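You operate a simulated robot arm through the tools that you are given. There is no shell and no other tool. Be economical: measure what you need, move in short steps, check, and stop when the job is done.

You are at the controls of a simulated two-armed robot. One attempt, no reset.

## Task
Press the red plunger two times. Take the black tub on the top of the long white bench and put it away on the low shelf of the blue rack. Take the grooved block on the long steel bench and put it away on the lower shelf of the long bench. Take the carton from the upper shelf of the long bench and put it on the pink tray. Stack the 40 silver block from the long steel bench on top of the 20 silver block. Take the red case and put it on the shelf under the grey bench. Open the wall cabinet door. The order is free. Set down upright: black tub, carton.

It is judged by the outcome, as a careful person would: the job done as asked, and still so three seconds after it is handed in. It fails if anything else is knocked over, pushed out of place, dropped, spilled or broken.

## Robot
Two 7-joint arms with fingered hands on one trunk, on a base that drives. Base frame: it is fixed to the floor where the robot stands at the start and does not move with it; the origin is under the middle of the robot, x ahead of it, y to its left, z up. Units: mm, rad, N and s.
The left shoulder is at the start at [35, 152, 1200], the right one opposite. With the tool pointing down near the work surface each hand reaches from about 100 to 620 mm from the robot's upright axis, wherever it stands, measured 20 degrees to its own side. Places, roughly: black tub [750, -2500, 1000]; carton [500, -1000, 500]; grooved block (6x5x5 cm) [800, -1200, 900]; low shelf of the blue rack [-1000, 2300, 500]; lower shelf of the long bench [700, -500, 200]; pink tray (17x12x4 cm) [700, -500, 500]; red case (9x5x3 cm) [500, -900, 500]; red plunger [500, 100, 1000]; shelf under the grey bench [-2700, 1500, 200]; silver block [500, -750, 1000]; wall cabinet door [800, 1300, 1700]. Payload 3.8 kg a hand.
The TCP of each hand is the grasp point between the finger pads, 30 mm short of the fingertips. In the tool frame z runs along the fingers and y along their closing line. The gripper opens to 104 mm. The gripper's body begins 35 mm behind the TCP. The gripper is a hand of 5 fingers: y runs from the thumb to the fingers, the wrist lies at [-15, -104, -178] in the tool frame, and closing takes about 1.5 s.
Orientation is that of the tool frame in the base frame, as [roll, pitch, yaw] about the fixed x, y, z axes, in that order (R = Rz(yaw) Ry(pitch) Rx(roll)). With the fingers straight down and the wrist toward the robot, the tool's x, y and z point along [0, 1, 0], [1, 0, 0] and [0, 0, -1] of the base frame.

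## Interface
- The arms move only by the tool play_rows. It takes "left_deltas", "right_deltas" or both (then of equal length, played together; a hand with none holds still); each is a list of rows, each a list of 6 numbers: the shift along the tool's x, y, z in units of 250 mm (1.0 is 250 mm), then the turn, a rotation vector about the tool's x, y, z in units of 90 degrees (1.0 is 90 degrees). In form: [[tx, ty, tz, rx, ry, rz], ...]. A call has 1 to 20 rows; each row is the pose to reach, as a shift and turn from the pose commanded when the call began, along the tool's axes at that moment. "left_gripper" and "right_gripper" are, for a hand that has rows, the finger opening in cm, from 0 to 10.4, set as the call begins (left out, the last holds). A call with a number of a shift or a turn outside -1 to 1 is refused whole. Rows are played at 5 a second. More than 50 mm and 0.15 rad between two rows, or a gripper value outside its range, and nothing of the call is played. A pose out of reach is approached as far as the arm can. The call stops where the force on the tool passes 40 N (or 10 N more than at its start, if that is more) or the arm is blocked; 0.2 s more then pass. The fingers move at their own pace (about 72 mm/s each) and stop on an object; they squeeze with about 26 N. The grip force told is the motor's: it shows also when the fingers shut on nothing. Time passes only in rows, and 0.2 s behind the last, so rows that repeat a pose let the fingers close. It gives the time, the measured TCP pose, the force on the tool (base axes), the opening and the grip force at its end, in the units of the frame above (readings bear some noise), with the torque about the TCP (base axes, N m) and any sound that the robot's microphone picked up, and new pictures: "pictures" is both (left out), scene, wrist or none (wrist: the cameras of the hands that moved).
- Cameras (640 x 400 px; columns grow to the right, rows downward): "scene" is now at [122.9, -49.9, 1355.4]; the picture's right is [-0.52, -0.85, 0.05], its down [-0.43, 0.21, -0.88] and it looks along [0.74, -0.48, -0.47] (base axes); focal length 214 px, centre (320, 200). "left" rides on the left gripper at [-80, -78, -141] in its tool frame; the picture's right is [-0.78, -0.30, 0.56], its down [0.54, -0.78, 0.33] and it looks along [0.33, 0.56, 0.76] (tool axes); focal length 247 px, centre (320, 200). "right" rides on the right gripper at [80, -78, -141] in its tool frame; the picture's right is [-0.78, 0.30, -0.56], its down [-0.54, -0.78, 0.33] and it looks along [-0.33, 0.56, 0.76] (tool axes); focal length 247 px, centre (320, 200). There is no depth. A picture from a camera that has moved, and an enlarged one, comes with that camera's place and axes in the base frame and with its lens. The place of the scene camera against the robot may be out by one fixed shift of up to 12 mm in any direction.
- raise_lower(by): slides the trunk up (or, below 0, down) by that many mm; the arms and the scene camera ride with it, the base frame stays. It gives what a move gives, with no picture.
- drive_base(legs): drives the robot by 1 to 6 legs, each [ahead, left, turn to the left] in mm, mm and rad, along the robot's own axes; the way and the turn of a leg run together, so that a leg with both is an arc; at most 1500 mm and 3.142 rad a leg. The arms and the cameras ride along, it lands a little off, and it stops where it bumps. It gives what a move gives, and a new picture of the scene camera.
- move_fingers(index, middle, ring, little, thumb_bend, thumb_turn, hand): sets how far each is bent, from 0 (flat) to 1 (curled in); at 0.3 the hand is open as for a grip, at 0.7 the pads meet at the TCP. One left out holds its place. A second passes; each finger stops where it meets its share of the squeeze, and holds until it gets a number again. A gripper value or a shape takes the hand back. It gives what a move gives, with no picture; readings hold the bend of each and the force on index, middle, ring, little, thumb and palm. thumb_turn goes from beside the hand (0) to across from the fingers (1), as for a grip.
- grasp_type(shape, hand): the hand has 5 fingers and takes this shape, open, in about a second: jaw (thumb against the fingers, like two jaws); tri (thumb and two fingers); tip (a fingertip pinch); poke (one finger out to press); point (the index stretched); flat (the hand flat); cup (the hand cupped); fist (a fist). The gripper value then closes the fingers along that shape, each until it touches; the sizes above hold for jaw. It gives what a move gives, with no picture.
- turn_head(pan, tilt): turns the head with the scene camera to pan (to the left, within 1.396 rad either way) and tilt (down, from -0.506 to 1.204), counted from straight ahead of the robot. It gives what a move gives, and a new picture of the scene camera.
- enlarge(camera, box): a new picture of the part [left, top, right, bottom] of that camera's present view, enlarged. No time passes.
- hand_in(): hands the job in; it is judged then, once.

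Go step by step. Nothing tells you exact positions but the pictures and the camera data: compare them with the known pose of the tool, close in by small moves and look again before you grip or let go. The budget is 186 turns and 260 pictures, counting those below and the enlarged ones. Unless the task says otherwise, let go and move clear before handing in.

The tools are called after ">>>" by a JSON object that holds its "fn" and its "kwargs". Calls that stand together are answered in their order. play_rows: Moves the arms, as the interface text tells. Its arguments: {"type":"object","properties":{"left_deltas":{"type":"array","items":{"type":"array","items":{"type":"number"}}},"left_gripper":{"type":"number"},"right_deltas":{"type":"array","items":{"type":"array","items":{"type":"number"}}},"right_gripper":{"type":"number"},"pictures":{"type":"string","enum":["both","scene","wrist","none"]}},"required":[]} The other tools are called the same way: raise_lower (by) slides the trunk up or down; grasp_type (shape, hand) gives the hand a shape; move_fingers (index, middle, ring, little, thumb_bend, thumb_turn, hand) moves the fingers one by one; drive_base (legs) drives the base; turn_head (pan, tilt) turns the head that bears the scene camera; enlarge (camera, box) takes an enlarged picture of a part of a camera's view; hand_in () hands the job in.

At the start:

```text
time_s: 0.0
left_position: [430.9, -0.1, 1311.1]
left_tcp_rot: [3.141, 0.001, 1.571]
left_contact_force: [0.5, -1.1, -0.8]
left_torque: [0.02, -0.01, 0.03]
left_width: 103.6
left_gripper_force: 0.0
left_shape: jaw
left_bend: [0.3, 0.3, 0.3, 0.3, 0.3, 0.98]
left_finger forces: [0.0, 0.1, 0.0, 0.0, 0.0, 0.0]
right_position: [308.5, -476.3, 1367.5]
right_tcp_rot: [-3.14, 0.001, 1.571]
right_contact_force: [1.0, -1.1, -0.2]
right_torque: [0.0, -0.02, -0.02]
right_width: 103.5
right_gripper_force: 0.0
right_shape: jaw
right_bend: [0.3, 0.3, 0.3, 0.3, 0.3, 0.98]
right_finger forces: [0.0, 0.0, 0.0, 0.1, 0.0, 0.0]
trunk travel left (down, up): [-275.0, 181.0]
robot x, y, heading: [0.4, -3.0, 0.001]
head pan, tilt: [-0.552, 0.419]
```

scene: 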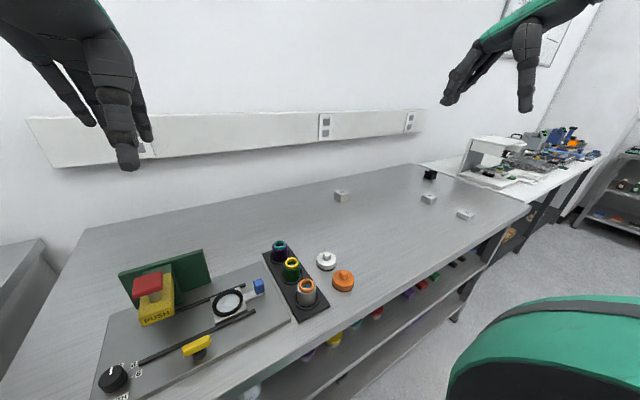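
right: 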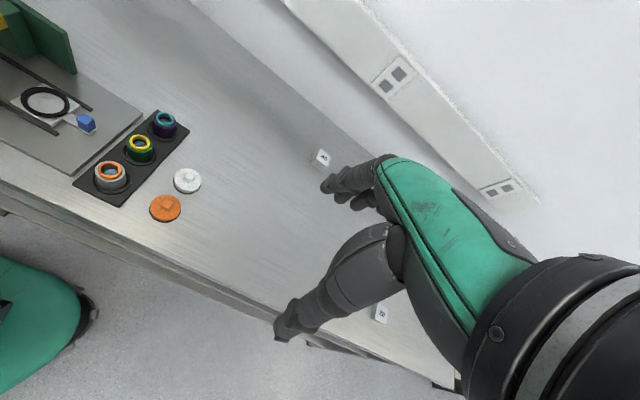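
left: 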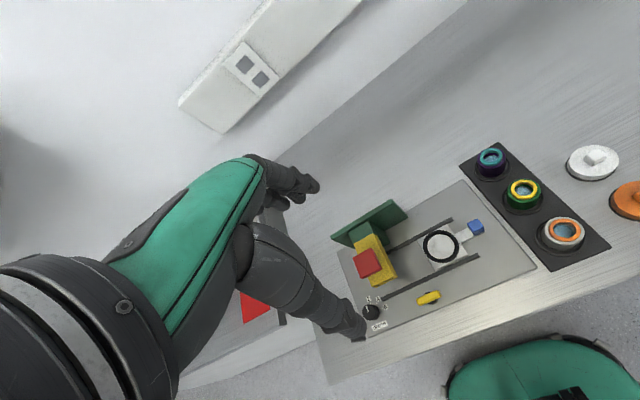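

I see the control panel with a red/yellow plunger at about [483, 55, 1044], and the long steel bench with silver blocks to the right. I'll look closer at both first.

>>> {"fn": "enlarge", "kwargs": {"camera": "left", "box": [300, 180, 460, 340]}}

>>> {"fn": "enlarge", "kwargs": {"camera": "scene", "box": [300, 120, 620, 320]}}

>>> {"fn": "enlarge", "kwargs": {"camera": "scene", "box": [80, 220, 330, 400]}}

```text
2.50 times, centred on (380, 260) of left
camera zoom: at [353.1, -79.4, 1452.5], right [-0.3, -0.78, -0.56], down [-0.78, 0.53, -0.33], along [0.55, 0.33, -0.76], focal length 617 px, centre (170, 50)
```

zoom: 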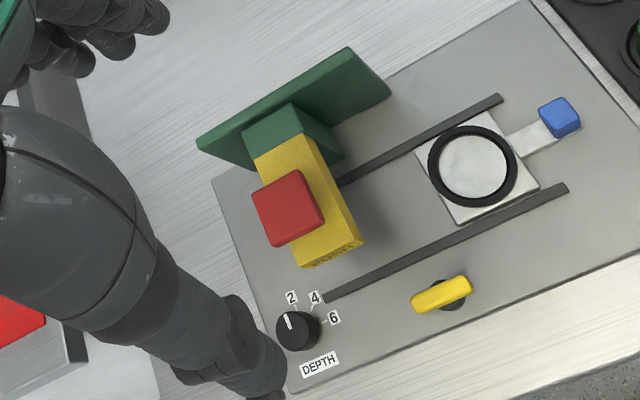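

```text
2.00 times, centred on (460, 220) of scene
camera zoom: at [122.9, -49.9, 1355.4], right [-0.52, -0.85, 0.05], down [-0.43, 0.21, -0.88], along [0.74, -0.48, -0.47], focal length 429 px, centre (40, 160)
```

zoom: 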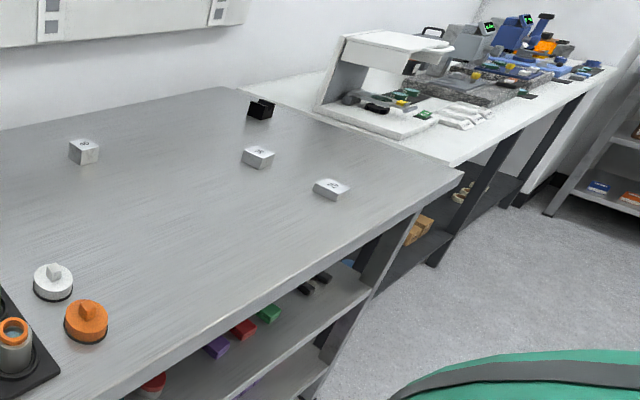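

```text
2.22 times, centred on (205, 310) of scene
camera zoom: at [122.9, -49.9, 1355.4], right [-0.52, -0.85, 0.05], down [-0.43, 0.21, -0.88], along [0.74, -0.48, -0.47], focal length 477 px, centre (576, -44)
```

zoom: 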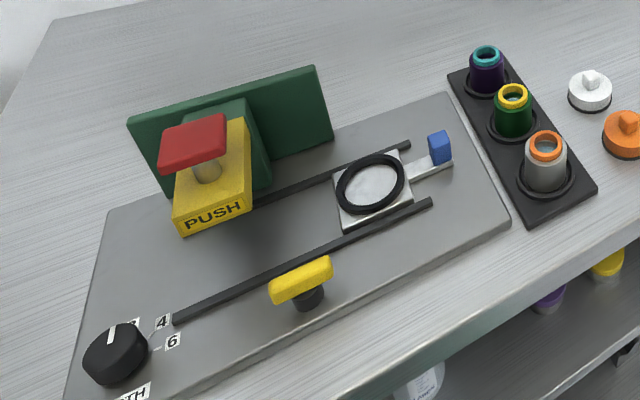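

The plunger is a red cap on a vertical stem. I'll shape the left hand as a poke and look at it.

>>> {"fn": "grasp_type", "kwargs": {"shape": "poke", "hand": "left"}}

>>> {"fn": "turn_head", "kwargs": {"pan": 0.1, "tilt": 0.5}}

>>> {"fn": "enlarge", "kwargs": {"camera": "left", "box": [0, 0, 640, 400]}}

```text
time_s: 0.9
left_position: [430.5, -0.4, 1312.4]
left_tcp_rot: [3.141, 0.0, 1.572]
left_contact_force: [-0.1, -0.1, 0.5]
left_torque: [0.01, -0.02, 0.0]
left_width: 0.0
left_gripper_force: 0.0
left_shape: poke
left_bend: [0.7, 0.7, 0.99, 0.99, 1.0, 1.0]
left_finger forces: [0.0, 0.1, 0.0, 0.0, 0.0, 0.0]
right_position: [308.8, -475.6, 1366.9]
right_tcp_rot: [3.141, -0.001, 1.57]
right_contact_force: [0.1, 0.8, 0.2]
right_torque: [0.03, 0.0, -0.02]
right_width: 103.5
right_gripper_force: 0.1
right_shape: jaw
right_bend: [0.3, 0.3, 0.3, 0.3, 0.3, 0.98]
right_finger forces: [0.0, 0.0, 0.1, 0.0, 0.1, 0.0]
trunk travel left (down, up): [-275.0, 181.0]
robot x, y, heading: [-0.6, -0.2, -0.004]
head pan, tilt: [-0.552, 0.419]
```

```text
time_s: 1.9
left_position: [430.7, -1.3, 1310.4]
left_tcp_rot: [-3.141, 0.003, 1.573]
left_contact_force: [0.8, 0.5, 0.2]
left_torque: [-0.01, 0.02, -0.01]
left_width: 0.0
left_gripper_force: 0.0
left_shape: poke
left_bend: [0.7, 0.7, 0.99, 0.99, 1.0, 1.0]
left_finger forces: [0.1, 0.0, 0.1, 0.0, 0.1, 0.0]
right_position: [309.3, -475.3, 1367.2]
right_tcp_rot: [-3.141, 0.001, 1.571]
right_contact_force: [0.5, 0.5, -0.2]
right_torque: [0.01, 0.01, 0.0]
right_width: 103.5
right_gripper_force: 0.0
right_shape: jaw
right_bend: [0.3, 0.3, 0.3, 0.3, 0.3, 0.98]
right_finger forces: [0.0, 0.1, 0.0, 0.1, 0.1, 0.1]
trunk travel left (down, up): [-275.0, 181.0]
robot x, y, heading: [0.6, -0.1, -0.0]
head pan, tilt: [0.099, 0.499]
camera scene: at [134.0, 7.4, 1347.1], right [0.1, -1.0, -0.01], down [-0.55, -0.05, -0.83], along [0.83, 0.09, -0.55], focal length 214 px, centre (320, 200)
```

scene: 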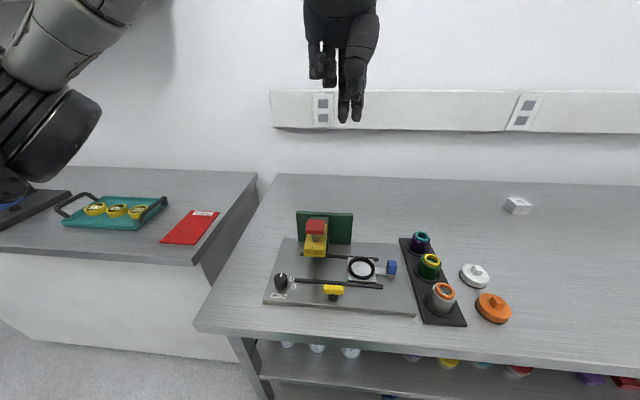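

```text
1.00 times, centred on (320, 200) of left (not enlarged: the box is as wide or as high as the picture)
camera zoom: at [353.1, -79.4, 1452.5], right [-0.3, -0.78, -0.56], down [-0.78, 0.53, -0.33], along [0.55, 0.33, -0.76], focal length 247 px, centre (320, 200)
```

zoom: 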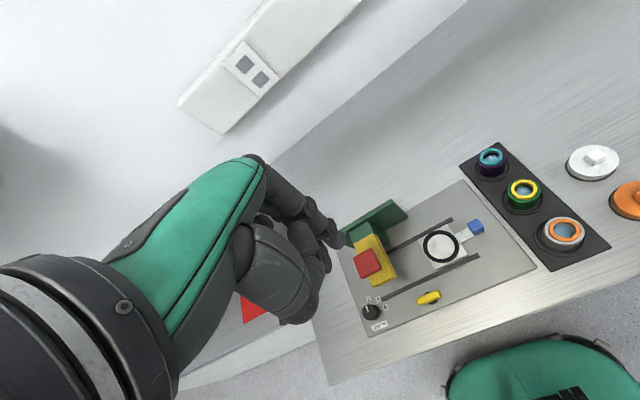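

The poke fingertip is 30 mm below the TCP, and the plunger cap is at about [486, 55, 1044]. I'll move over it, then down to just above.

>>> {"fn": "play_rows", "kwargs": {"left_deltas": [[0.112, 0.11, 0, 0, 0, 0], [0.224, 0.22, 0, 0, 0, 0], [0.224, 0.22, 0.17, 0, 0, 0], [0.224, 0.22, 0.34, 0, 0, 0], [0.224, 0.22, 0.51, 0, 0, 0], [0.224, 0.22, 0.68, 0, 0, 0], [0.224, 0.22, 0.82, 0, 0, 0], [0.224, 0.22, 0.82, 0, 0, 0]]}}

```text
time_s: 3.7
left_position: [484.4, 56.4, 1105.4]
left_tcp_rot: [-3.141, 0.003, 1.571]
left_contact_force: [0.5, -0.1, 0.0]
left_torque: [0.0, -0.04, -0.02]
left_width: 0.0
left_gripper_force: 0.0
left_shape: poke
left_bend: [0.7, 0.7, 0.99, 0.99, 1.0, 1.0]
left_finger forces: [0.0, 0.0, 0.0, 0.0, 0.0, 0.0]
right_position: [308.5, -476.1, 1367.2]
right_tcp_rot: [-3.141, 0.001, 1.57]
right_contact_force: [-0.5, -0.4, -0.3]
right_torque: [0.0, 0.0, -0.01]
right_width: 103.8
right_gripper_force: 0.2
right_shape: jaw
right_bend: [0.3, 0.3, 0.3, 0.3, 0.3, 0.98]
right_finger forces: [0.0, 0.1, 0.0, 0.1, 0.0, 0.0]
trunk travel left (down, up): [-275.0, 181.0]
robot x, y, heading: [1.3, 3.1, 0.005]
head pan, tilt: [0.099, 0.499]
camera scene: at [133.9, 7.4, 1347.1], right [0.1, -1.0, -0.01], down [-0.55, -0.05, -0.83], along [0.83, 0.09, -0.55], focal length 214 px, centre (320, 200)
camera left: at [406.1, -23.1, 1246.5], right [-0.3, -0.78, -0.56], down [-0.78, 0.53, -0.33], along [0.56, 0.33, -0.76], focal length 247 px, centre (320, 200)
```

scene: 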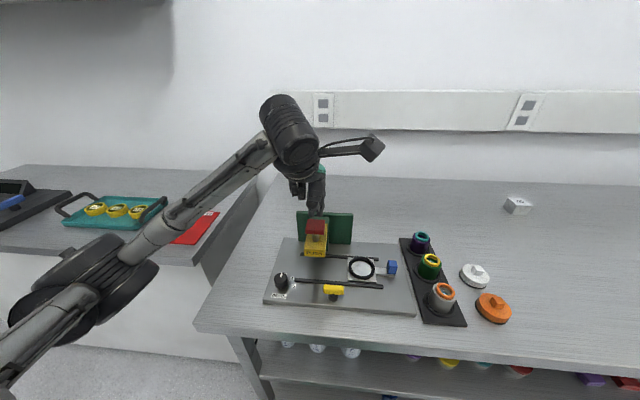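
left: 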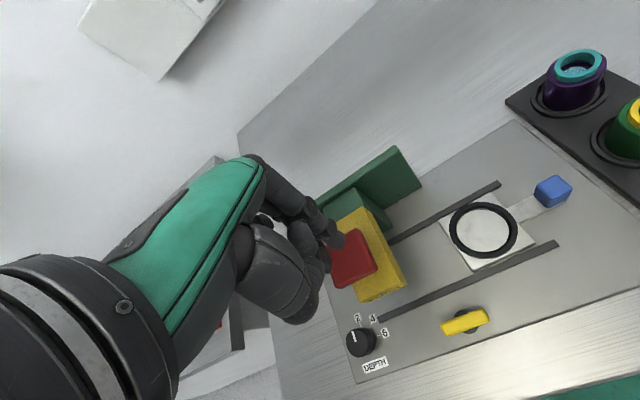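

The fingertip is above the cap. I'll press down in small steps.

>>> {"fn": "play_rows", "kwargs": {"left_deltas": [[0, -0.012, 0.04, 0, 0, 0], [0, -0.012, 0.08, 0, 0, 0], [0, -0.012, 0.11, 0, 0, 0], [0, -0.012, 0.13, 0, 0, 0], [0, -0.012, 0.15, 0, 0, 0], [0, -0.012, 0.17, 0, 0, 0], [0, -0.012, 0.19, 0, 0, 0], [0, -0.012, 0.21, 0, 0, 0], [0, -0.012, 0.23, 0, 0, 0]], "pictures": "both"}}

```text
time_s: 4.8
left_position: [484.1, 54.0, 1079.9]
left_tcp_rot: [3.117, 0.009, 1.574]
left_contact_force: [-0.1, -1.8, 11.9]
left_torque: [-0.03, 0.04, -0.01]
left_width: 0.0
left_gripper_force: 0.1
left_shape: poke
left_bend: [0.7, 0.7, 0.99, 0.99, 1.0, 1.0]
left_finger forces: [8.8, 2.8, 0.0, 0.0, 0.0, 0.0]
right_position: [309.1, -477.3, 1366.1]
right_tcp_rot: [3.141, 0.0, 1.571]
right_contact_force: [0.6, 0.2, -0.3]
right_torque: [-0.01, 0.03, -0.02]
right_width: 103.6
right_gripper_force: 0.0
right_shape: jaw
right_bend: [0.3, 0.3, 0.3, 0.3, 0.3, 0.98]
right_finger forces: [0.0, 0.1, 0.0, 0.1, 0.0, 0.1]
trunk travel left (down, up): [-275.0, 181.0]
robot x, y, heading: [0.1, 1.4, -0.001]
head pan, tilt: [0.099, 0.499]
heard: click
stopped in row 5 (left hand): the force on the tool passed its limit at 45 N (the readings are from after the stop); the commanded pose is now the measured one
camera scene: at [133.3, 7.3, 1347.0], right [0.1, -1.0, -0.01], down [-0.55, -0.05, -0.83], along [0.83, 0.09, -0.55], focal length 214 px, centre (320, 200)
camera left: at [403.1, -23.2, 1219.7], right [-0.28, -0.78, -0.56], down [-0.77, 0.53, -0.36], along [0.57, 0.33, -0.75], focal length 247 px, centre (320, 200)
```

scene: 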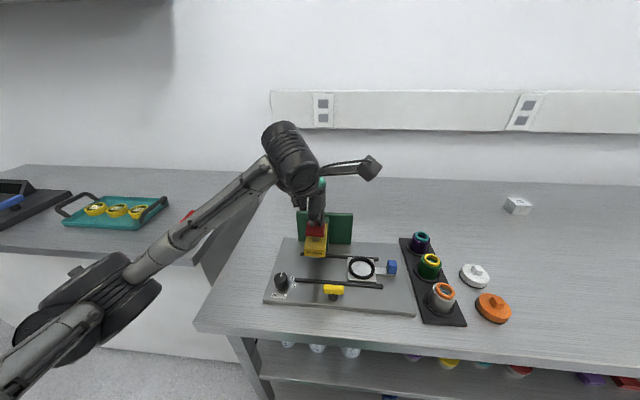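
left: 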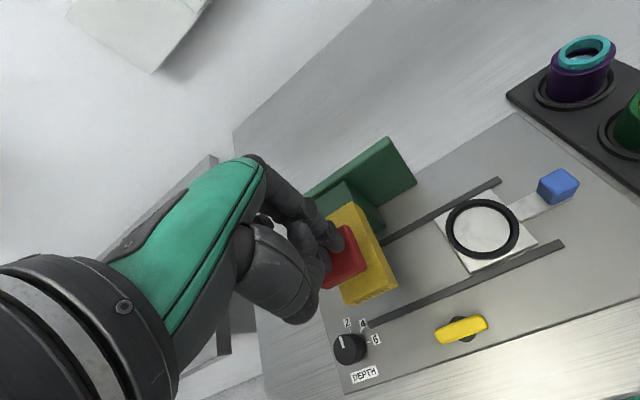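

One click heard. I'll lift clear to release it, then press a second time.

>>> {"fn": "play_rows", "kwargs": {"left_deltas": [[0, 0, -0.1, 0, 0, 0], [0, 0, -0.16, 0, 0, 0], [0, 0, -0.16, 0, 0, 0], [0, 0, -0.16, 0, 0, 0], [0, 0, -0.16, 0, 0, 0]], "pictures": "wrist"}}

>>> {"fn": "play_rows", "kwargs": {"left_deltas": [[0, 0, 0.05, 0, 0, 0], [0, 0, 0.1, 0, 0, 0], [0, 0, 0.12, 0, 0, 0], [0, 0, 0.14, 0, 0, 0], [0, 0, 0.16, 0, 0, 0], [0, 0, 0.18, 0, 0, 0], [0, 0, 0.2, 0, 0, 0], [0, 0, 0.22, 0, 0, 0]], "pictures": "none"}}

```text
time_s: 6.0
left_position: [483.5, 55.3, 1116.7]
left_tcp_rot: [3.127, 0.009, 1.575]
left_contact_force: [0.2, 0.4, 0.0]
left_torque: [0.0, -0.01, -0.01]
left_width: 0.0
left_gripper_force: 0.0
left_shape: poke
left_bend: [0.7, 0.7, 0.99, 0.99, 1.0, 1.0]
left_finger forces: [0.0, 0.1, 0.0, 0.0, 0.0, 0.0]
right_position: [308.8, -476.4, 1367.9]
right_tcp_rot: [-3.14, 0.001, 1.571]
right_contact_force: [-0.3, 0.2, 0.4]
right_torque: [-0.01, 0.01, 0.01]
right_width: 103.4
right_gripper_force: 0.0
right_shape: jaw
right_bend: [0.3, 0.3, 0.3, 0.3, 0.3, 0.98]
right_finger forces: [0.0, 0.1, 0.0, 0.0, 0.0, 0.0]
trunk travel left (down, up): [-275.0, 181.0]
robot x, y, heading: [1.4, 0.7, 0.002]
head pan, tilt: [0.099, 0.499]
camera left: at [403.5, -23.1, 1257.7], right [-0.28, -0.78, -0.56], down [-0.77, 0.53, -0.35], along [0.57, 0.33, -0.75], focal length 247 px, centre (320, 200)
```

left: 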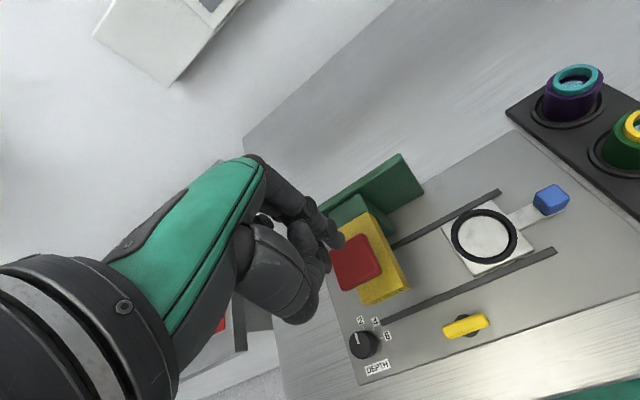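

```text
time_s: 7.6
left_position: [486.4, 54.9, 1078.2]
left_tcp_rot: [3.101, 0.02, 1.577]
left_contact_force: [-0.5, -0.6, 11.6]
left_torque: [-0.07, 0.04, -0.01]
left_width: 0.0
left_gripper_force: 0.0
left_shape: poke
left_bend: [0.7, 0.7, 0.99, 0.99, 1.0, 1.0]
left_finger forces: [8.9, 3.4, 0.0, 0.0, 0.0, 0.0]
right_position: [308.5, -476.7, 1368.4]
right_tcp_rot: [3.141, -0.001, 1.573]
right_contact_force: [0.6, -0.1, 0.1]
right_torque: [-0.02, -0.02, -0.01]
right_width: 103.7
right_gripper_force: 0.0
right_shape: jaw
right_bend: [0.3, 0.3, 0.3, 0.3, 0.3, 0.98]
right_finger forces: [0.0, 0.0, 0.0, 0.0, 0.1, 0.0]
trunk travel left (down, up): [-275.0, 181.0]
robot x, y, heading: [-0.7, 1.9, 0.003]
head pan, tilt: [0.099, 0.499]
heard: click
stopped in row 7 (left hand): the force on the tool passed its limit at 45 N (the readings are from after the stop); the commanded pose is now the measured one
```

Two clicks heard, so the plunger is done. I'll lift the left hand clear and take a jaw shape, then drive right along the bench.

>>> {"fn": "play_rows", "kwargs": {"left_deltas": [[0, 0, -0.15, 0, 0, 0], [0, 0, -0.3, 0, 0, 0], [0, 0, -0.45, 0, 0, 0], [0, 0, -0.6, 0, 0, 0], [0, -0.1, -0.75, 0, 0, 0], [0, -0.25, -0.9, 0, 0, 0], [0, -0.4, -1.0, 0, 0, 0], [0, -0.5, -1.0, 0, 0, 0]], "pictures": "none"}}

>>> {"fn": "grasp_type", "kwargs": {"shape": "jaw", "hand": "left"}}

>>> {"fn": "drive_base", "kwargs": {"legs": [[0, -650, 0]]}}

>>> {"fn": "turn_head", "kwargs": {"pan": -0.2, "tilt": 0.6}}

```text
refused: row 6 steps farther than a row can; nothing moved
```

```text
time_s: 8.5
left_position: [485.1, 57.2, 1076.6]
left_tcp_rot: [3.106, 0.016, 1.578]
left_contact_force: [-0.9, 0.6, -0.3]
left_torque: [0.01, -0.02, 0.01]
left_width: 104.0
left_gripper_force: 0.2
left_shape: jaw
left_bend: [0.3, 0.3, 0.3, 0.3, 0.3, 0.98]
left_finger forces: [0.0, 0.0, 0.0, 0.0, 0.1, 0.0]
right_position: [307.4, -476.1, 1366.5]
right_tcp_rot: [3.14, -0.001, 1.571]
right_contact_force: [1.0, 0.4, 0.5]
right_torque: [-0.02, 0.02, 0.0]
right_width: 103.4
right_gripper_force: 0.2
right_shape: jaw
right_bend: [0.3, 0.3, 0.3, 0.3, 0.3, 0.98]
right_finger forces: [0.0, 0.0, 0.1, 0.0, 0.0, 0.0]
trunk travel left (down, up): [-275.0, 181.0]
robot x, y, heading: [-1.4, 1.1, -0.001]
head pan, tilt: [0.099, 0.499]
```

```text
time_s: 12.1
left_position: [485.7, -593.2, 1077.8]
left_tcp_rot: [3.105, 0.018, 1.574]
left_contact_force: [-0.4, -0.1, -0.4]
left_torque: [0.01, 0.02, 0.01]
left_width: 103.9
left_gripper_force: 0.0
left_shape: jaw
left_bend: [0.3, 0.3, 0.3, 0.3, 0.3, 0.98]
left_finger forces: [0.1, 0.1, 0.1, 0.1, 0.1, 0.1]
right_position: [304.6, -1123.5, 1366.4]
right_tcp_rot: [-3.141, 0.0, 1.567]
right_contact_force: [-0.5, -0.3, -0.1]
right_torque: [-0.01, -0.01, 0.05]
right_width: 103.7
right_gripper_force: 0.1
right_shape: jaw
right_bend: [0.3, 0.3, 0.3, 0.3, 0.3, 0.98]
right_finger forces: [0.1, 0.1, 0.1, 0.1, 0.0, 0.0]
trunk travel left (down, up): [-275.0, 181.0]
robot x, y, heading: [-1.3, -645.0, -0.0]
head pan, tilt: [0.099, 0.499]
camera scene: at [132.7, -638.3, 1347.1], right [0.09, -1.0, -0.01], down [-0.55, -0.04, -0.83], along [0.83, 0.08, -0.55], focal length 214 px, centre (320, 200)
```

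scene: 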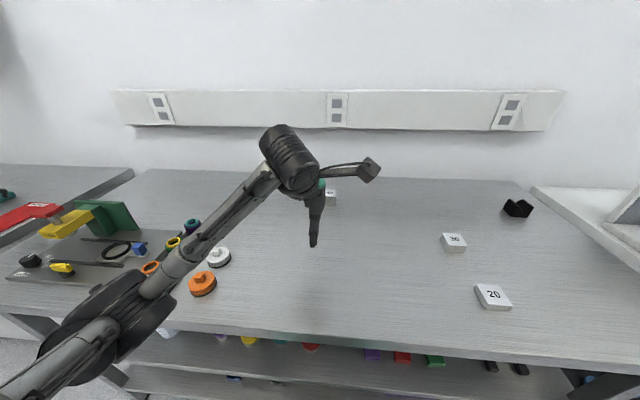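

```text
time_s: 12.9
left_position: [486.1, -592.5, 1076.1]
left_tcp_rot: [3.104, 0.017, 1.575]
left_contact_force: [-0.1, 0.1, 0.6]
left_torque: [-0.02, -0.02, 0.02]
left_width: 104.1
left_gripper_force: 0.0
left_shape: jaw
left_bend: [0.3, 0.3, 0.3, 0.3, 0.3, 0.98]
left_finger forces: [0.1, 0.0, 0.1, 0.1, 0.0, 0.0]
right_position: [305.8, -1124.3, 1366.5]
right_tcp_rot: [3.14, -0.001, 1.566]
right_contact_force: [0.1, 0.2, -0.4]
right_torque: [0.02, -0.02, 0.0]
right_width: 103.5
right_gripper_force: 0.1
right_shape: jaw
right_bend: [0.3, 0.3, 0.3, 0.3, 0.3, 0.98]
right_finger forces: [0.1, 0.0, 0.1, 0.0, 0.0, 0.1]
trunk travel left (down, up): [-275.0, 181.0]
robot x, y, heading: [-4.3, -643.0, -0.004]
head pan, tilt: [-0.201, 0.6]
camera scene: at [127.9, -665.7, 1338.4], right [-0.2, -0.98, 0.02], down [-0.62, 0.12, -0.77], along [0.76, -0.17, -0.63], focal length 214 px, centre (320, 200)
```

scene: 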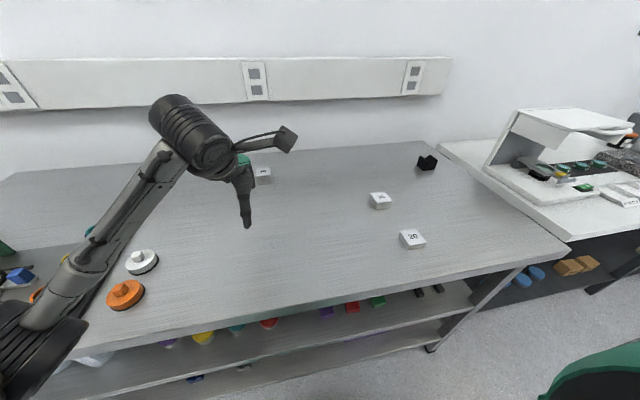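

The retract was refused before the drive, so I drove with the hand low. I'll retract it now and check that nothing at the panel moved.

>>> {"fn": "play_rows", "kwargs": {"left_deltas": [[0, 0, -0.15, 0, 0, 0], [0, 0, -0.3, 0, 0, 0], [0, 0, -0.45, 0, 0, 0], [0, 0, -0.6, 0, 0, 0], [0, -0.1, -0.75, 0, 0, 0], [0, -0.2, -0.9, 0, 0, 0], [0, -0.3, -1.0, 0, 0, 0]], "pictures": "none"}}

>>> {"fn": "turn_head", "kwargs": {"pan": 0.5, "tilt": 0.5}}

>>> {"fn": "enlarge", "kwargs": {"camera": "right", "box": [0, 0, 640, 400]}}

```text
time_s: 14.5
left_position: [401.2, -591.0, 1323.3]
left_tcp_rot: [3.105, 0.016, 1.576]
left_contact_force: [0.4, 0.1, 0.4]
left_torque: [-0.01, -0.01, -0.01]
left_width: 103.7
left_gripper_force: 0.0
left_shape: jaw
left_bend: [0.3, 0.3, 0.3, 0.3, 0.3, 0.98]
left_finger forces: [0.0, 0.0, 0.1, 0.0, 0.0, 0.1]
right_position: [304.7, -1123.8, 1368.2]
right_tcp_rot: [3.141, 0.001, 1.565]
right_contact_force: [0.4, 0.8, -0.2]
right_torque: [-0.03, 0.01, -0.01]
right_width: 103.6
right_gripper_force: 0.1
right_shape: jaw
right_bend: [0.3, 0.3, 0.3, 0.3, 0.3, 0.98]
right_finger forces: [0.1, 0.0, 0.0, 0.0, 0.0, 0.0]
trunk travel left (down, up): [-275.0, 181.0]
robot x, y, heading: [-1.7, -647.5, -0.006]
head pan, tilt: [-0.201, 0.6]
```

```text
time_s: 15.5
left_position: [403.3, -589.6, 1322.7]
left_tcp_rot: [3.105, 0.017, 1.573]
left_contact_force: [-0.2, 0.2, 0.9]
left_torque: [0.04, -0.03, 0.03]
left_width: 103.9
left_gripper_force: 0.1
left_shape: jaw
left_bend: [0.3, 0.3, 0.3, 0.3, 0.3, 0.98]
left_finger forces: [0.0, 0.1, 0.0, 0.2, 0.1, 0.0]
right_position: [305.7, -1124.4, 1367.3]
right_tcp_rot: [3.141, -0.001, 1.568]
right_contact_force: [-0.3, -1.5, -0.6]
right_torque: [0.03, 0.01, -0.01]
right_width: 103.6
right_gripper_force: 0.0
right_shape: jaw
right_bend: [0.3, 0.3, 0.3, 0.3, 0.3, 0.98]
right_finger forces: [0.1, 0.0, 0.1, 0.0, 0.0, 0.0]
trunk travel left (down, up): [-275.0, 181.0]
robot x, y, heading: [-2.5, -647.5, -0.005]
head pan, tilt: [0.499, 0.499]
camera scene: at [122.3, -604.3, 1348.0], right [0.47, -0.88, -0.04], down [-0.5, -0.23, -0.84], along [0.73, 0.42, -0.54], focal length 214 px, centre (320, 200)
```

scene: 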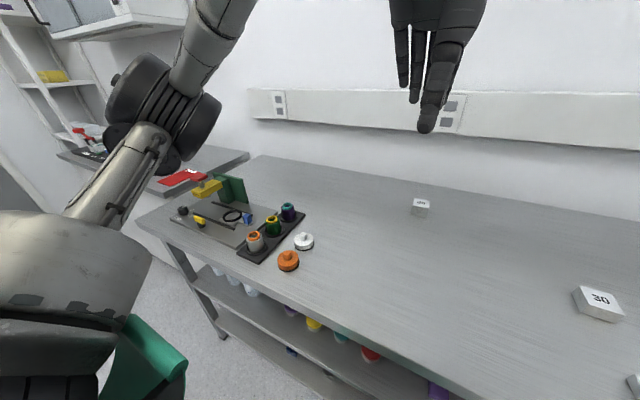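

```text
1.00 times, centred on (320, 200) of right (not enlarged: the box is as wide or as high as the picture)
camera zoom: at [228.9, -1042.4, 1507.9], right [0.29, -0.78, 0.56], down [-0.78, -0.53, -0.33], along [0.55, -0.34, -0.76], focal length 247 px, centre (320, 200)
```

zoom: 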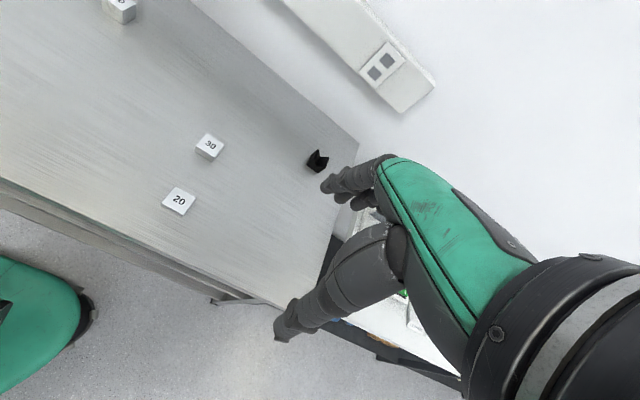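

>>> {"fn": "enlarge", "kwargs": {"camera": "scene", "box": [130, 150, 330, 275]}}

>>> {"fn": "enlarge", "kwargs": {"camera": "scene", "box": [360, 150, 640, 325]}}

```text
3.20 times, centred on (230, 212) of scene
camera zoom: at [122.3, -604.3, 1348.0], right [0.47, -0.88, -0.04], down [-0.5, -0.23, -0.84], along [0.73, 0.42, -0.54], focal length 686 px, centre (608, 160)
```

zoom: 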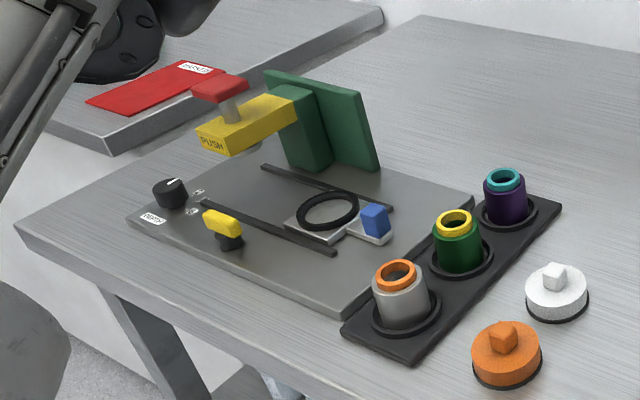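

```text
2.29 times, centred on (500, 238) of scene
camera zoom: at [122.3, -604.3, 1348.0], right [0.47, -0.88, -0.04], down [-0.5, -0.23, -0.84], along [0.73, 0.42, -0.54], focal length 490 px, centre (-91, 114)
```

zoom: 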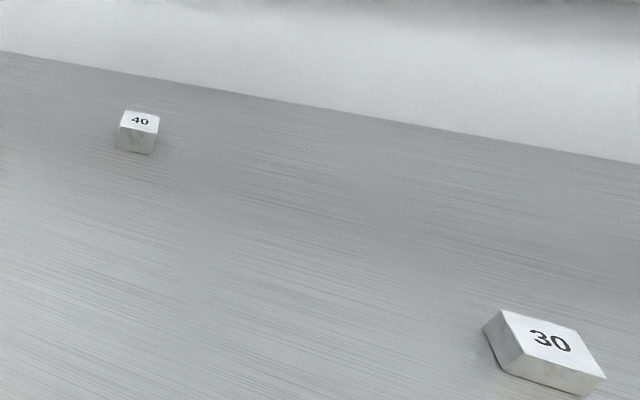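

The panel is untouched. The 40 block is the far one near [787, -589], so I need to know how close to the bench I can get; I'll look down.

>>> {"fn": "turn_head", "kwargs": {"pan": 0.0, "tilt": 1.2}}

```text
time_s: 16.6
left_position: [402.7, -589.8, 1322.0]
left_tcp_rot: [3.106, 0.017, 1.574]
left_contact_force: [-0.1, 0.1, 0.3]
left_torque: [-0.03, 0.02, 0.0]
left_width: 104.1
left_gripper_force: 0.2
left_shape: jaw
left_bend: [0.3, 0.3, 0.3, 0.3, 0.3, 0.98]
left_finger forces: [0.1, 0.0, 0.1, 0.1, 0.1, 0.1]
right_position: [305.6, -1124.5, 1367.5]
right_tcp_rot: [3.14, 0.0, 1.567]
right_contact_force: [-0.5, 0.7, 0.2]
right_torque: [0.03, 0.01, -0.01]
right_width: 103.7
right_gripper_force: 0.0
right_shape: jaw
right_bend: [0.3, 0.3, 0.3, 0.3, 0.3, 0.98]
right_finger forces: [0.0, 0.0, 0.0, 0.0, 0.1, 0.1]
trunk travel left (down, up): [-275.0, 181.0]
robot x, y, heading: [-3.2, -643.7, -0.004]
head pan, tilt: [0.0, 1.201]
camera scene: at [93.5, -647.7, 1296.7], right [0.0, -1.0, 0.0], down [-0.96, 0.0, -0.28], along [0.28, 0.0, -0.96], focal length 214 px, centre (320, 200)
```

scene: 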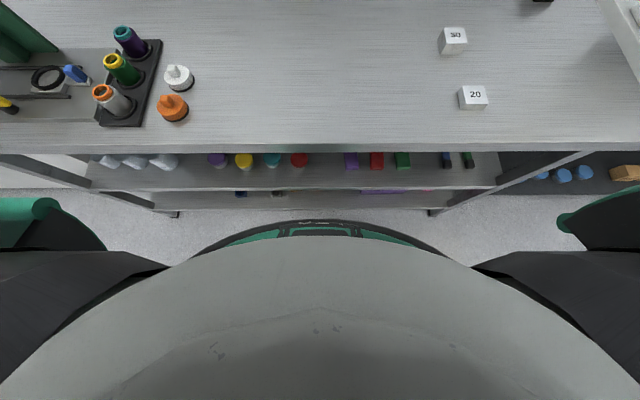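

The bench edge is at x≈310, with the shelf fronts a bit behind it. I'll drive ahead 100 mm.

>>> {"fn": "drive_base", "kwargs": {"legs": [[100, -90, 0]]}}

```text
time_s: 17.9
left_position: [481.5, -659.7, 1320.0]
left_tcp_rot: [3.11, 0.015, 1.589]
left_contact_force: [0.6, -0.6, -0.6]
left_torque: [0.04, 0.0, -0.04]
left_width: 104.0
left_gripper_force: 0.0
left_shape: jaw
left_bend: [0.3, 0.3, 0.3, 0.3, 0.3, 0.98]
left_finger forces: [0.0, 0.0, 0.1, 0.0, 0.1, 0.0]
right_position: [392.1, -1194.8, 1362.8]
right_tcp_rot: [-3.136, -0.002, 1.584]
right_contact_force: [0.5, -0.4, -0.5]
right_torque: [0.06, 0.03, 0.01]
right_width: 104.0
right_gripper_force: 0.1
right_shape: jaw
right_bend: [0.3, 0.3, 0.3, 0.3, 0.3, 0.98]
right_finger forces: [0.0, 0.0, 0.0, 0.0, 0.1, 0.0]
trunk travel left (down, up): [-275.0, 181.0]
robot x, y, heading: [74.8, -716.5, 0.008]
head pan, tilt: [0.0, 1.201]
stopped in leg 1: the robot was blocked; the commanded pose is now the measured one
camera scene: at [173.0, -721.6, 1296.0], right [0.01, -1.0, 0.0], down [-0.96, -0.01, -0.27], along [0.27, 0.01, -0.96], focal length 214 px, centre (320, 200)
```

scene: 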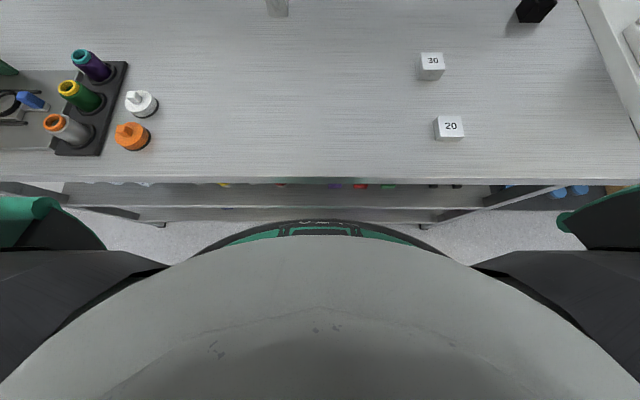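

Blocked at x=75, so that is the nearest I can stand. I'll back off slightly and look at the 40 block.

>>> {"fn": "drive_base", "kwargs": {"legs": [[-12, 0, -0.008]]}}

>>> {"fn": "turn_head", "kwargs": {"pan": 0.0, "tilt": 0.6}}

>>> {"fn": "enlarge", "kwargs": {"camera": "left", "box": [0, 0, 640, 400]}}

```text
time_s: 18.6
left_position: [469.5, -661.0, 1321.0]
left_tcp_rot: [3.112, 0.016, 1.582]
left_contact_force: [0.5, 1.0, -0.9]
left_torque: [-0.01, 0.01, -0.03]
left_width: 104.0
left_gripper_force: 0.0
left_shape: jaw
left_bend: [0.3, 0.3, 0.3, 0.3, 0.3, 0.98]
left_finger forces: [0.1, 0.1, 0.0, 0.0, 0.0, 0.1]
right_position: [375.9, -1194.7, 1364.9]
right_tcp_rot: [-3.135, 0.002, 1.575]
right_contact_force: [1.2, -0.5, -0.4]
right_torque: [0.01, 0.04, 0.01]
right_width: 104.1
right_gripper_force: 0.0
right_shape: jaw
right_bend: [0.3, 0.3, 0.3, 0.3, 0.3, 0.98]
right_finger forces: [0.1, 0.1, 0.0, 0.1, 0.0, 0.0]
trunk travel left (down, up): [-275.0, 181.0]
robot x, y, heading: [61.1, -720.0, 0.003]
head pan, tilt: [0.0, 1.201]
camera scene: at [160.2, -720.3, 1296.1], right [0.0, -1.0, 0.0], down [-0.96, 0.0, -0.27], along [0.27, 0.0, -0.96], focal length 214 px, centre (320, 200)
```

scene: 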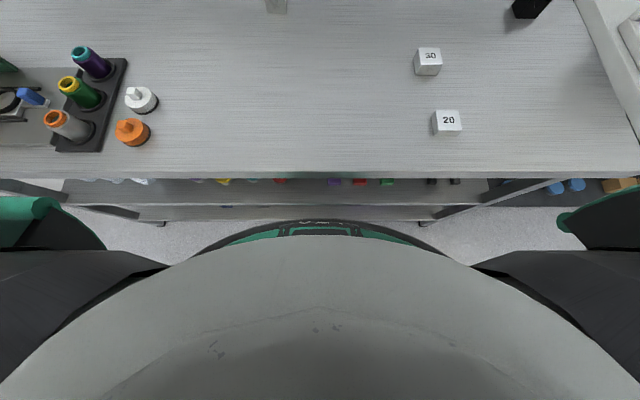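

```text
time_s: 19.6
left_position: [464.8, -659.5, 1323.3]
left_tcp_rot: [3.105, 0.019, 1.579]
left_contact_force: [0.5, 0.0, 0.3]
left_torque: [0.02, 0.0, -0.01]
left_width: 104.1
left_gripper_force: 0.1
left_shape: jaw
left_bend: [0.3, 0.3, 0.3, 0.3, 0.3, 0.98]
left_finger forces: [0.0, 0.0, 0.1, 0.0, 0.0, 0.1]
right_position: [370.6, -1194.2, 1367.1]
right_tcp_rot: [3.141, 0.0, 1.574]
right_contact_force: [-0.2, 0.2, 0.0]
right_torque: [0.0, 0.04, 0.01]
right_width: 103.7
right_gripper_force: 0.0
right_shape: jaw
right_bend: [0.3, 0.3, 0.3, 0.3, 0.3, 0.98]
right_finger forces: [0.1, 0.1, 0.0, 0.0, 0.0, 0.1]
trunk travel left (down, up): [-275.0, 181.0]
robot x, y, heading: [59.9, -716.2, 0.001]
head pan, tilt: [0.0, 0.6]
camera scene: at [191.9, -719.4, 1338.2], right [0.0, -1.0, 0.0], down [-0.64, 0.0, -0.77], along [0.77, 0.0, -0.64], focal length 214 px, centre (320, 200)
```

scene: 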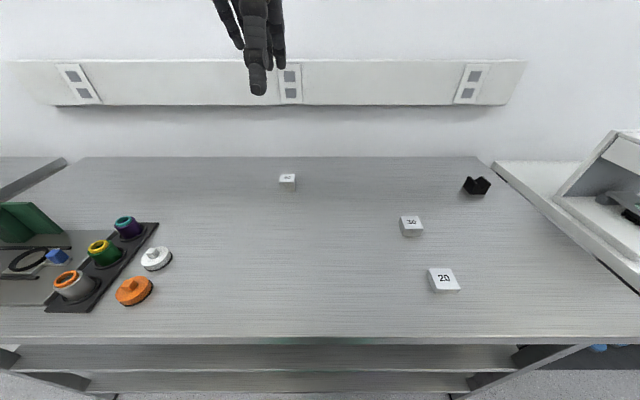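

```text
1.00 times, centred on (320, 200) of left (not enlarged: the box is as wide or as high as the picture)
camera zoom: at [382.6, -737.3, 1463.0], right [-0.27, -0.79, -0.55], down [-0.77, 0.52, -0.37], along [0.58, 0.33, -0.75], focal length 247 px, centre (320, 200)
```

zoom: 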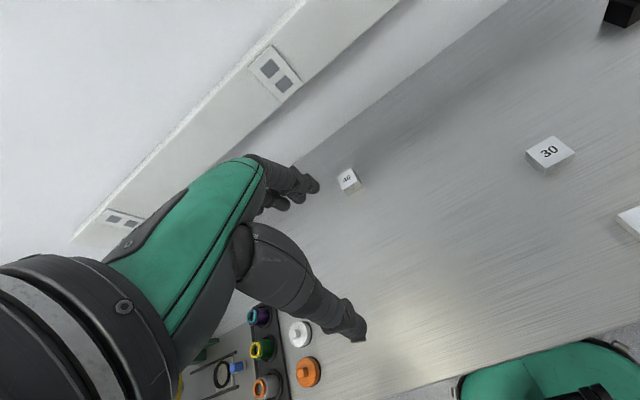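

The 40 block is at about [800, -600], which is far. Turning right brings the left shoulder nearer the bench, so I'll shift left and turn.

>>> {"fn": "drive_base", "kwargs": {"legs": [[-20, 110, 0], [0, 0, -1.0]]}}

>>> {"fn": "drive_base", "kwargs": {"legs": [[22, 34, 0]]}}

>>> {"fn": "turn_head", "kwargs": {"pan": 0.9, "tilt": 0.6}}

```text
time_s: 23.3
left_position: [313.0, -911.3, 1322.4]
left_tcp_rot: [3.107, 0.019, 0.593]
left_contact_force: [-0.2, 0.7, 0.4]
left_torque: [0.02, -0.02, 0.0]
left_width: 103.8
left_gripper_force: 0.1
left_shape: jaw
left_bend: [0.3, 0.3, 0.3, 0.3, 0.3, 0.98]
left_finger forces: [0.1, 0.0, 0.0, 0.0, 0.0, 0.0]
right_position: [-183.8, -1129.1, 1366.1]
right_tcp_rot: [-3.139, 0.0, 0.588]
right_contact_force: [-0.2, -0.1, -0.7]
right_torque: [-0.03, -0.01, 0.01]
right_width: 103.9
right_gripper_force: 0.1
right_shape: jaw
right_bend: [0.3, 0.3, 0.3, 0.3, 0.3, 0.98]
right_finger forces: [0.0, 0.1, 0.1, 0.1, 0.0, 0.0]
trunk travel left (down, up): [-275.0, 181.0]
robot x, y, heading: [42.0, -608.2, -0.978]
head pan, tilt: [0.0, 0.6]
camera scene: at [115.4, -714.3, 1338.2], right [-0.83, -0.55, 0.0], down [-0.35, 0.53, -0.77], along [0.43, -0.64, -0.64], focal length 214 px, centre (320, 200)
```

scene: 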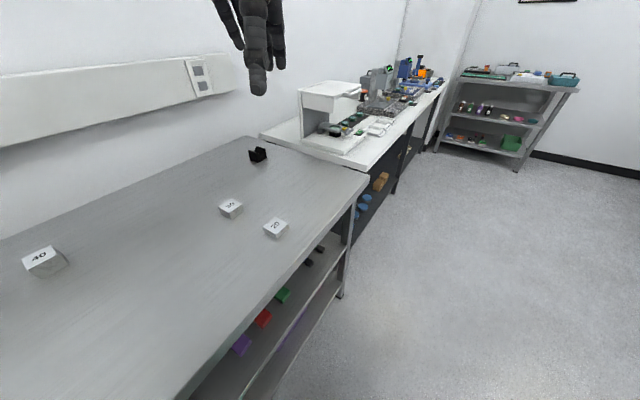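

```text
time_s: 24.2
left_position: [340.7, -912.2, 1323.4]
left_tcp_rot: [3.104, 0.016, 0.593]
left_contact_force: [-1.1, 0.5, 0.6]
left_torque: [-0.03, 0.01, 0.0]
left_width: 103.9
left_gripper_force: 0.1
left_shape: jaw
left_bend: [0.3, 0.3, 0.3, 0.3, 0.3, 0.98]
left_finger forces: [0.1, 0.0, 0.0, 0.1, 0.0, 0.0]
right_position: [-157.1, -1127.3, 1366.0]
right_tcp_rot: [-3.14, -0.001, 0.586]
right_contact_force: [0.3, 0.1, 0.3]
right_torque: [0.05, 0.0, -0.01]
right_width: 104.0
right_gripper_force: 0.0
right_shape: jaw
right_bend: [0.3, 0.3, 0.3, 0.3, 0.3, 0.98]
right_finger forces: [0.1, 0.1, 0.0, 0.0, 0.0, 0.0]
trunk travel left (down, up): [-275.0, 181.0]
robot x, y, heading: [66.5, -608.6, -0.989]
head pan, tilt: [0.0, 0.6]
camera scene: at [143.5, -713.8, 1338.3], right [-0.83, -0.55, 0.0], down [-0.35, 0.53, -0.77], along [0.43, -0.64, -0.63], focal length 214 px, centre (320, 200)
```

scene: 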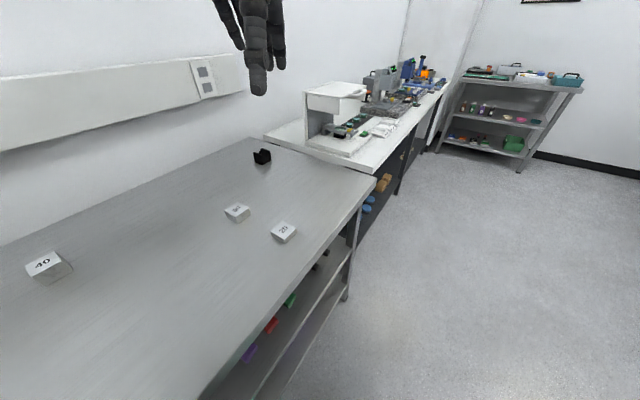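

```text
time_s: 25.4
left_position: [342.5, -912.3, 1321.5]
left_tcp_rot: [3.106, 0.017, 0.593]
left_contact_force: [-0.5, 0.2, -0.9]
left_torque: [0.02, 0.02, 0.01]
left_width: 104.4
left_gripper_force: 0.0
left_shape: jaw
left_bend: [0.3, 0.3, 0.3, 0.3, 0.3, 0.98]
left_finger forces: [0.0, 0.0, 0.0, 0.0, 0.0, 0.1]
right_position: [-155.9, -1127.9, 1366.6]
right_tcp_rot: [-3.14, -0.001, 0.586]
right_contact_force: [0.7, -0.2, 0.0]
right_torque: [0.02, 0.04, 0.0]
right_width: 104.1
right_gripper_force: 0.0
right_shape: jaw
right_bend: [0.3, 0.3, 0.3, 0.3, 0.3, 0.98]
right_finger forces: [0.0, 0.0, 0.0, 0.1, 0.1, 0.0]
trunk travel left (down, up): [-275.0, 181.0]
robot x, y, heading: [69.1, -610.1, -0.985]
head pan, tilt: [0.901, 0.6]
camera scene: at [184.7, -647.8, 1341.0], right [-0.09, -0.99, -0.07], down [-0.6, 0.11, -0.79], along [0.79, -0.03, -0.61], focal length 214 px, centre (320, 200)
```

scene: 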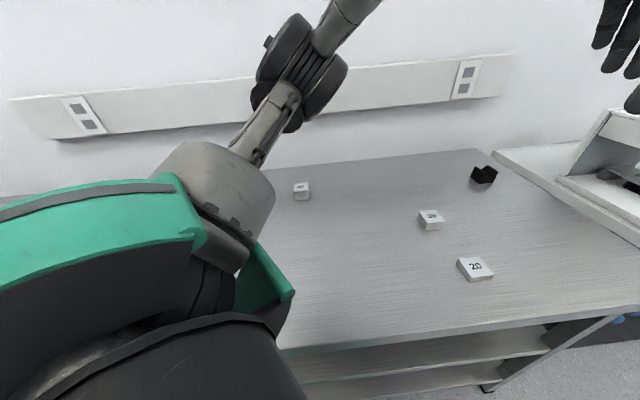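

The standing place is good. I'll swing the left hand toward the 40 block in stages.

>>> {"fn": "play_rows", "kwargs": {"left_deltas": [[0.16, -0.02, 0, 0, 0, -0.05], [0.32, -0.04, 0, 0, 0, -0.1], [0.48, -0.06, 0, 0, 0, -0.15], [0.64, -0.08, 0, 0, 0, -0.2], [0.8, -0.1, 0, 0, 0, -0.25], [0.94, -0.114, 0, 0, 0, -0.31]], "pictures": "none"}}

```text
time_s: 26.8
left_position: [519.7, -756.1, 1319.1]
left_tcp_rot: [3.118, 0.033, 1.083]
left_contact_force: [-0.6, -0.5, -0.3]
left_torque: [0.02, 0.03, 0.02]
left_width: 103.8
left_gripper_force: 0.1
left_shape: jaw
left_bend: [0.3, 0.3, 0.3, 0.3, 0.3, 0.98]
left_finger forces: [0.0, 0.0, 0.1, 0.1, 0.0, 0.1]
right_position: [-156.2, -1125.3, 1366.1]
right_tcp_rot: [3.139, 0.0, 0.586]
right_contact_force: [-0.4, -0.1, 0.3]
right_torque: [0.0, -0.03, 0.0]
right_width: 103.7
right_gripper_force: 0.1
right_shape: jaw
right_bend: [0.3, 0.3, 0.3, 0.3, 0.3, 0.98]
right_finger forces: [0.1, 0.2, 0.1, 0.0, 0.0, 0.0]
trunk travel left (down, up): [-275.0, 181.0]
robot x, y, heading: [68.5, -605.9, -0.984]
head pan, tilt: [0.901, 0.6]
```

>>> {"fn": "play_rows", "kwargs": {"left_deltas": [[0.11, 0.043, 0.1, 0, 0, -0.04], [0.22, 0.087, 0.2, 0, 0, -0.08], [0.33, 0.13, 0.3, 0, 0, -0.12], [0.44, 0.174, 0.4, 0, 0, -0.16], [0.55, 0.217, 0.5, 0, 0, -0.2], [0.66, 0.26, 0.6, 0, 0, -0.24], [0.77, 0.304, 0.7, 0, 0, -0.28], [0.88, 0.347, 0.8, 0, 0, -0.31], [0.88, 0.347, 0.8, 0, 0, -0.31]]}}

```text
time_s: 28.8
left_position: [702.0, -611.0, 1114.3]
left_tcp_rot: [3.134, 0.038, 1.567]
left_contact_force: [-0.6, 0.1, 0.0]
left_torque: [0.01, -0.06, 0.01]
left_width: 104.2
left_gripper_force: 0.1
left_shape: jaw
left_bend: [0.3, 0.3, 0.3, 0.3, 0.3, 0.98]
left_finger forces: [0.1, 0.0, 0.0, 0.1, 0.0, 0.0]
right_position: [-156.1, -1127.2, 1367.2]
right_tcp_rot: [-3.14, -0.002, 0.586]
right_contact_force: [-0.6, -0.2, -0.1]
right_torque: [0.03, 0.0, -0.03]
right_width: 104.1
right_gripper_force: 0.1
right_shape: jaw
right_bend: [0.3, 0.3, 0.3, 0.3, 0.3, 0.98]
right_finger forces: [0.1, 0.1, 0.1, 0.1, 0.1, 0.0]
trunk travel left (down, up): [-275.0, 181.0]
robot x, y, heading: [70.3, -603.0, -0.979]
head pan, tilt: [0.901, 0.6]
camera scene: at [183.5, -648.0, 1341.2], right [-0.09, -0.99, -0.07], down [-0.6, 0.11, -0.79], along [0.79, -0.03, -0.61], focal length 214 px, centre (320, 200)
camera left: at [622.5, -684.1, 1257.5], right [-0.29, -0.8, -0.53], down [-0.77, 0.52, -0.36], along [0.56, 0.3, -0.77], focal length 247 px, centre (320, 200)
```

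scene: 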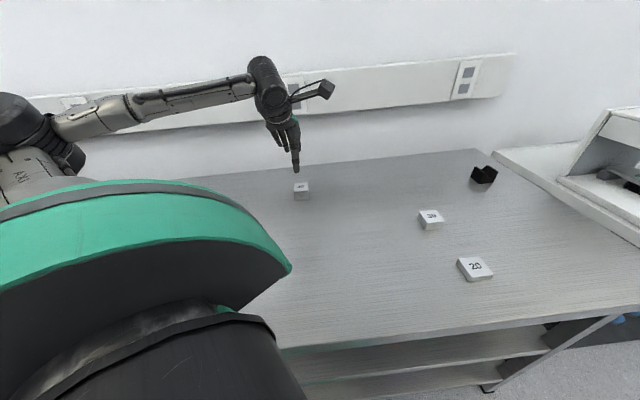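
left: 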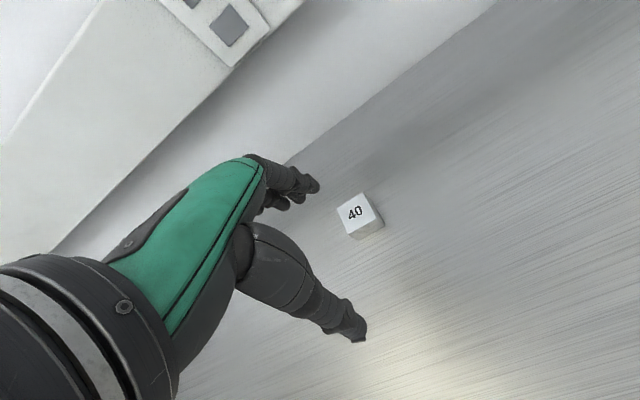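

>>> {"fn": "enlarge", "kwargs": {"camera": "left", "box": [300, 160, 420, 260]}}

```text
4.00 times, centred on (360, 210) of left
camera zoom: at [622.5, -684.1, 1257.5], right [-0.29, -0.8, -0.53], down [-0.77, 0.52, -0.36], along [0.56, 0.3, -0.77], focal length 988 px, centre (160, 160)
```

zoom: 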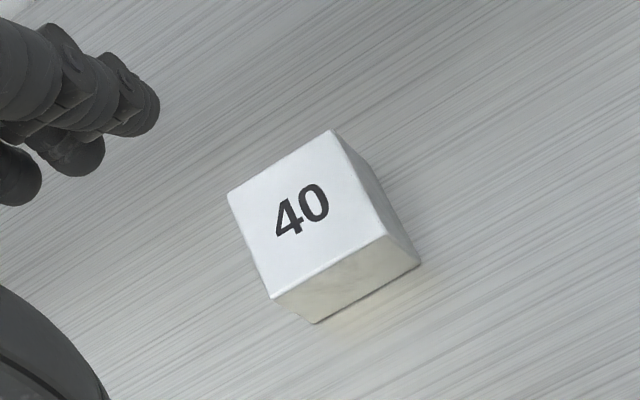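

The 40 block is axis-aligned at [795, -607], top z≈945, with the table near 906. I'll move above it and partway down.

>>> {"fn": "play_rows", "kwargs": {"left_deltas": [[0.01, 0.18, 0, 0, 0.012, 0], [0.01, 0.365, 0, 0, 0.024, 0], [0.02, 0.365, 0.17, 0, 0.024, 0], [0.03, 0.365, 0.34, 0, 0.024, 0], [0.033, 0.365, 0.48, 0, 0.024, 0], [0.033, 0.365, 0.48, 0, 0.024, 0]], "left_gripper": 10.4}}

```text
time_s: 30.2
left_position: [792.1, -606.2, 992.8]
left_tcp_rot: [3.136, 0.002, 1.568]
left_contact_force: [0.2, -0.3, -1.0]
left_torque: [-0.02, -0.02, 0.04]
left_width: 103.9
left_gripper_force: 0.0
left_shape: jaw
left_bend: [0.3, 0.3, 0.3, 0.3, 0.3, 0.98]
left_finger forces: [0.1, 0.0, 0.0, 0.0, 0.1, 0.0]
right_position: [-157.1, -1127.4, 1365.5]
right_tcp_rot: [-3.141, 0.001, 0.586]
right_contact_force: [0.0, -0.2, 0.4]
right_torque: [-0.04, -0.01, -0.02]
right_width: 104.0
right_gripper_force: 0.1
right_shape: jaw
right_bend: [0.3, 0.3, 0.3, 0.3, 0.3, 0.98]
right_finger forces: [0.0, 0.0, 0.0, 0.0, 0.0, 0.0]
trunk travel left (down, up): [-275.0, 181.0]
robot x, y, heading: [71.1, -609.9, -0.983]
head pan, tilt: [0.901, 0.6]
camera scene: at [182.8, -647.5, 1341.3], right [-0.09, -0.99, -0.07], down [-0.6, 0.11, -0.79], along [0.79, -0.03, -0.61], focal length 214 px, centre (320, 200)
camera left: at [713.2, -684.5, 1134.0], right [-0.29, -0.78, -0.56], down [-0.77, 0.54, -0.34], along [0.56, 0.33, -0.76], focal length 247 px, centre (320, 200)
```

scene: 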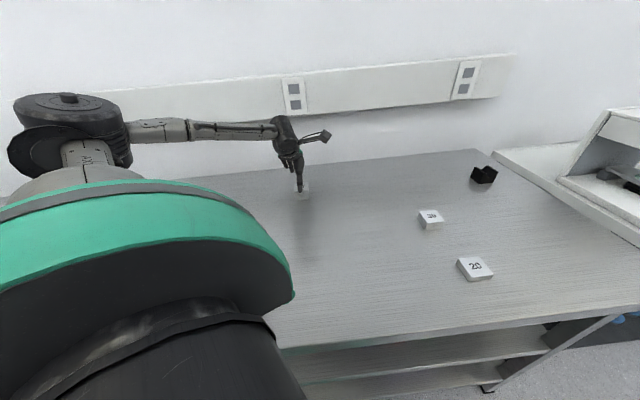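
left: 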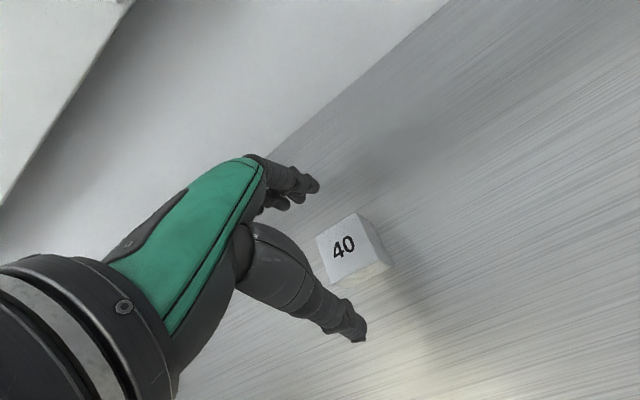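

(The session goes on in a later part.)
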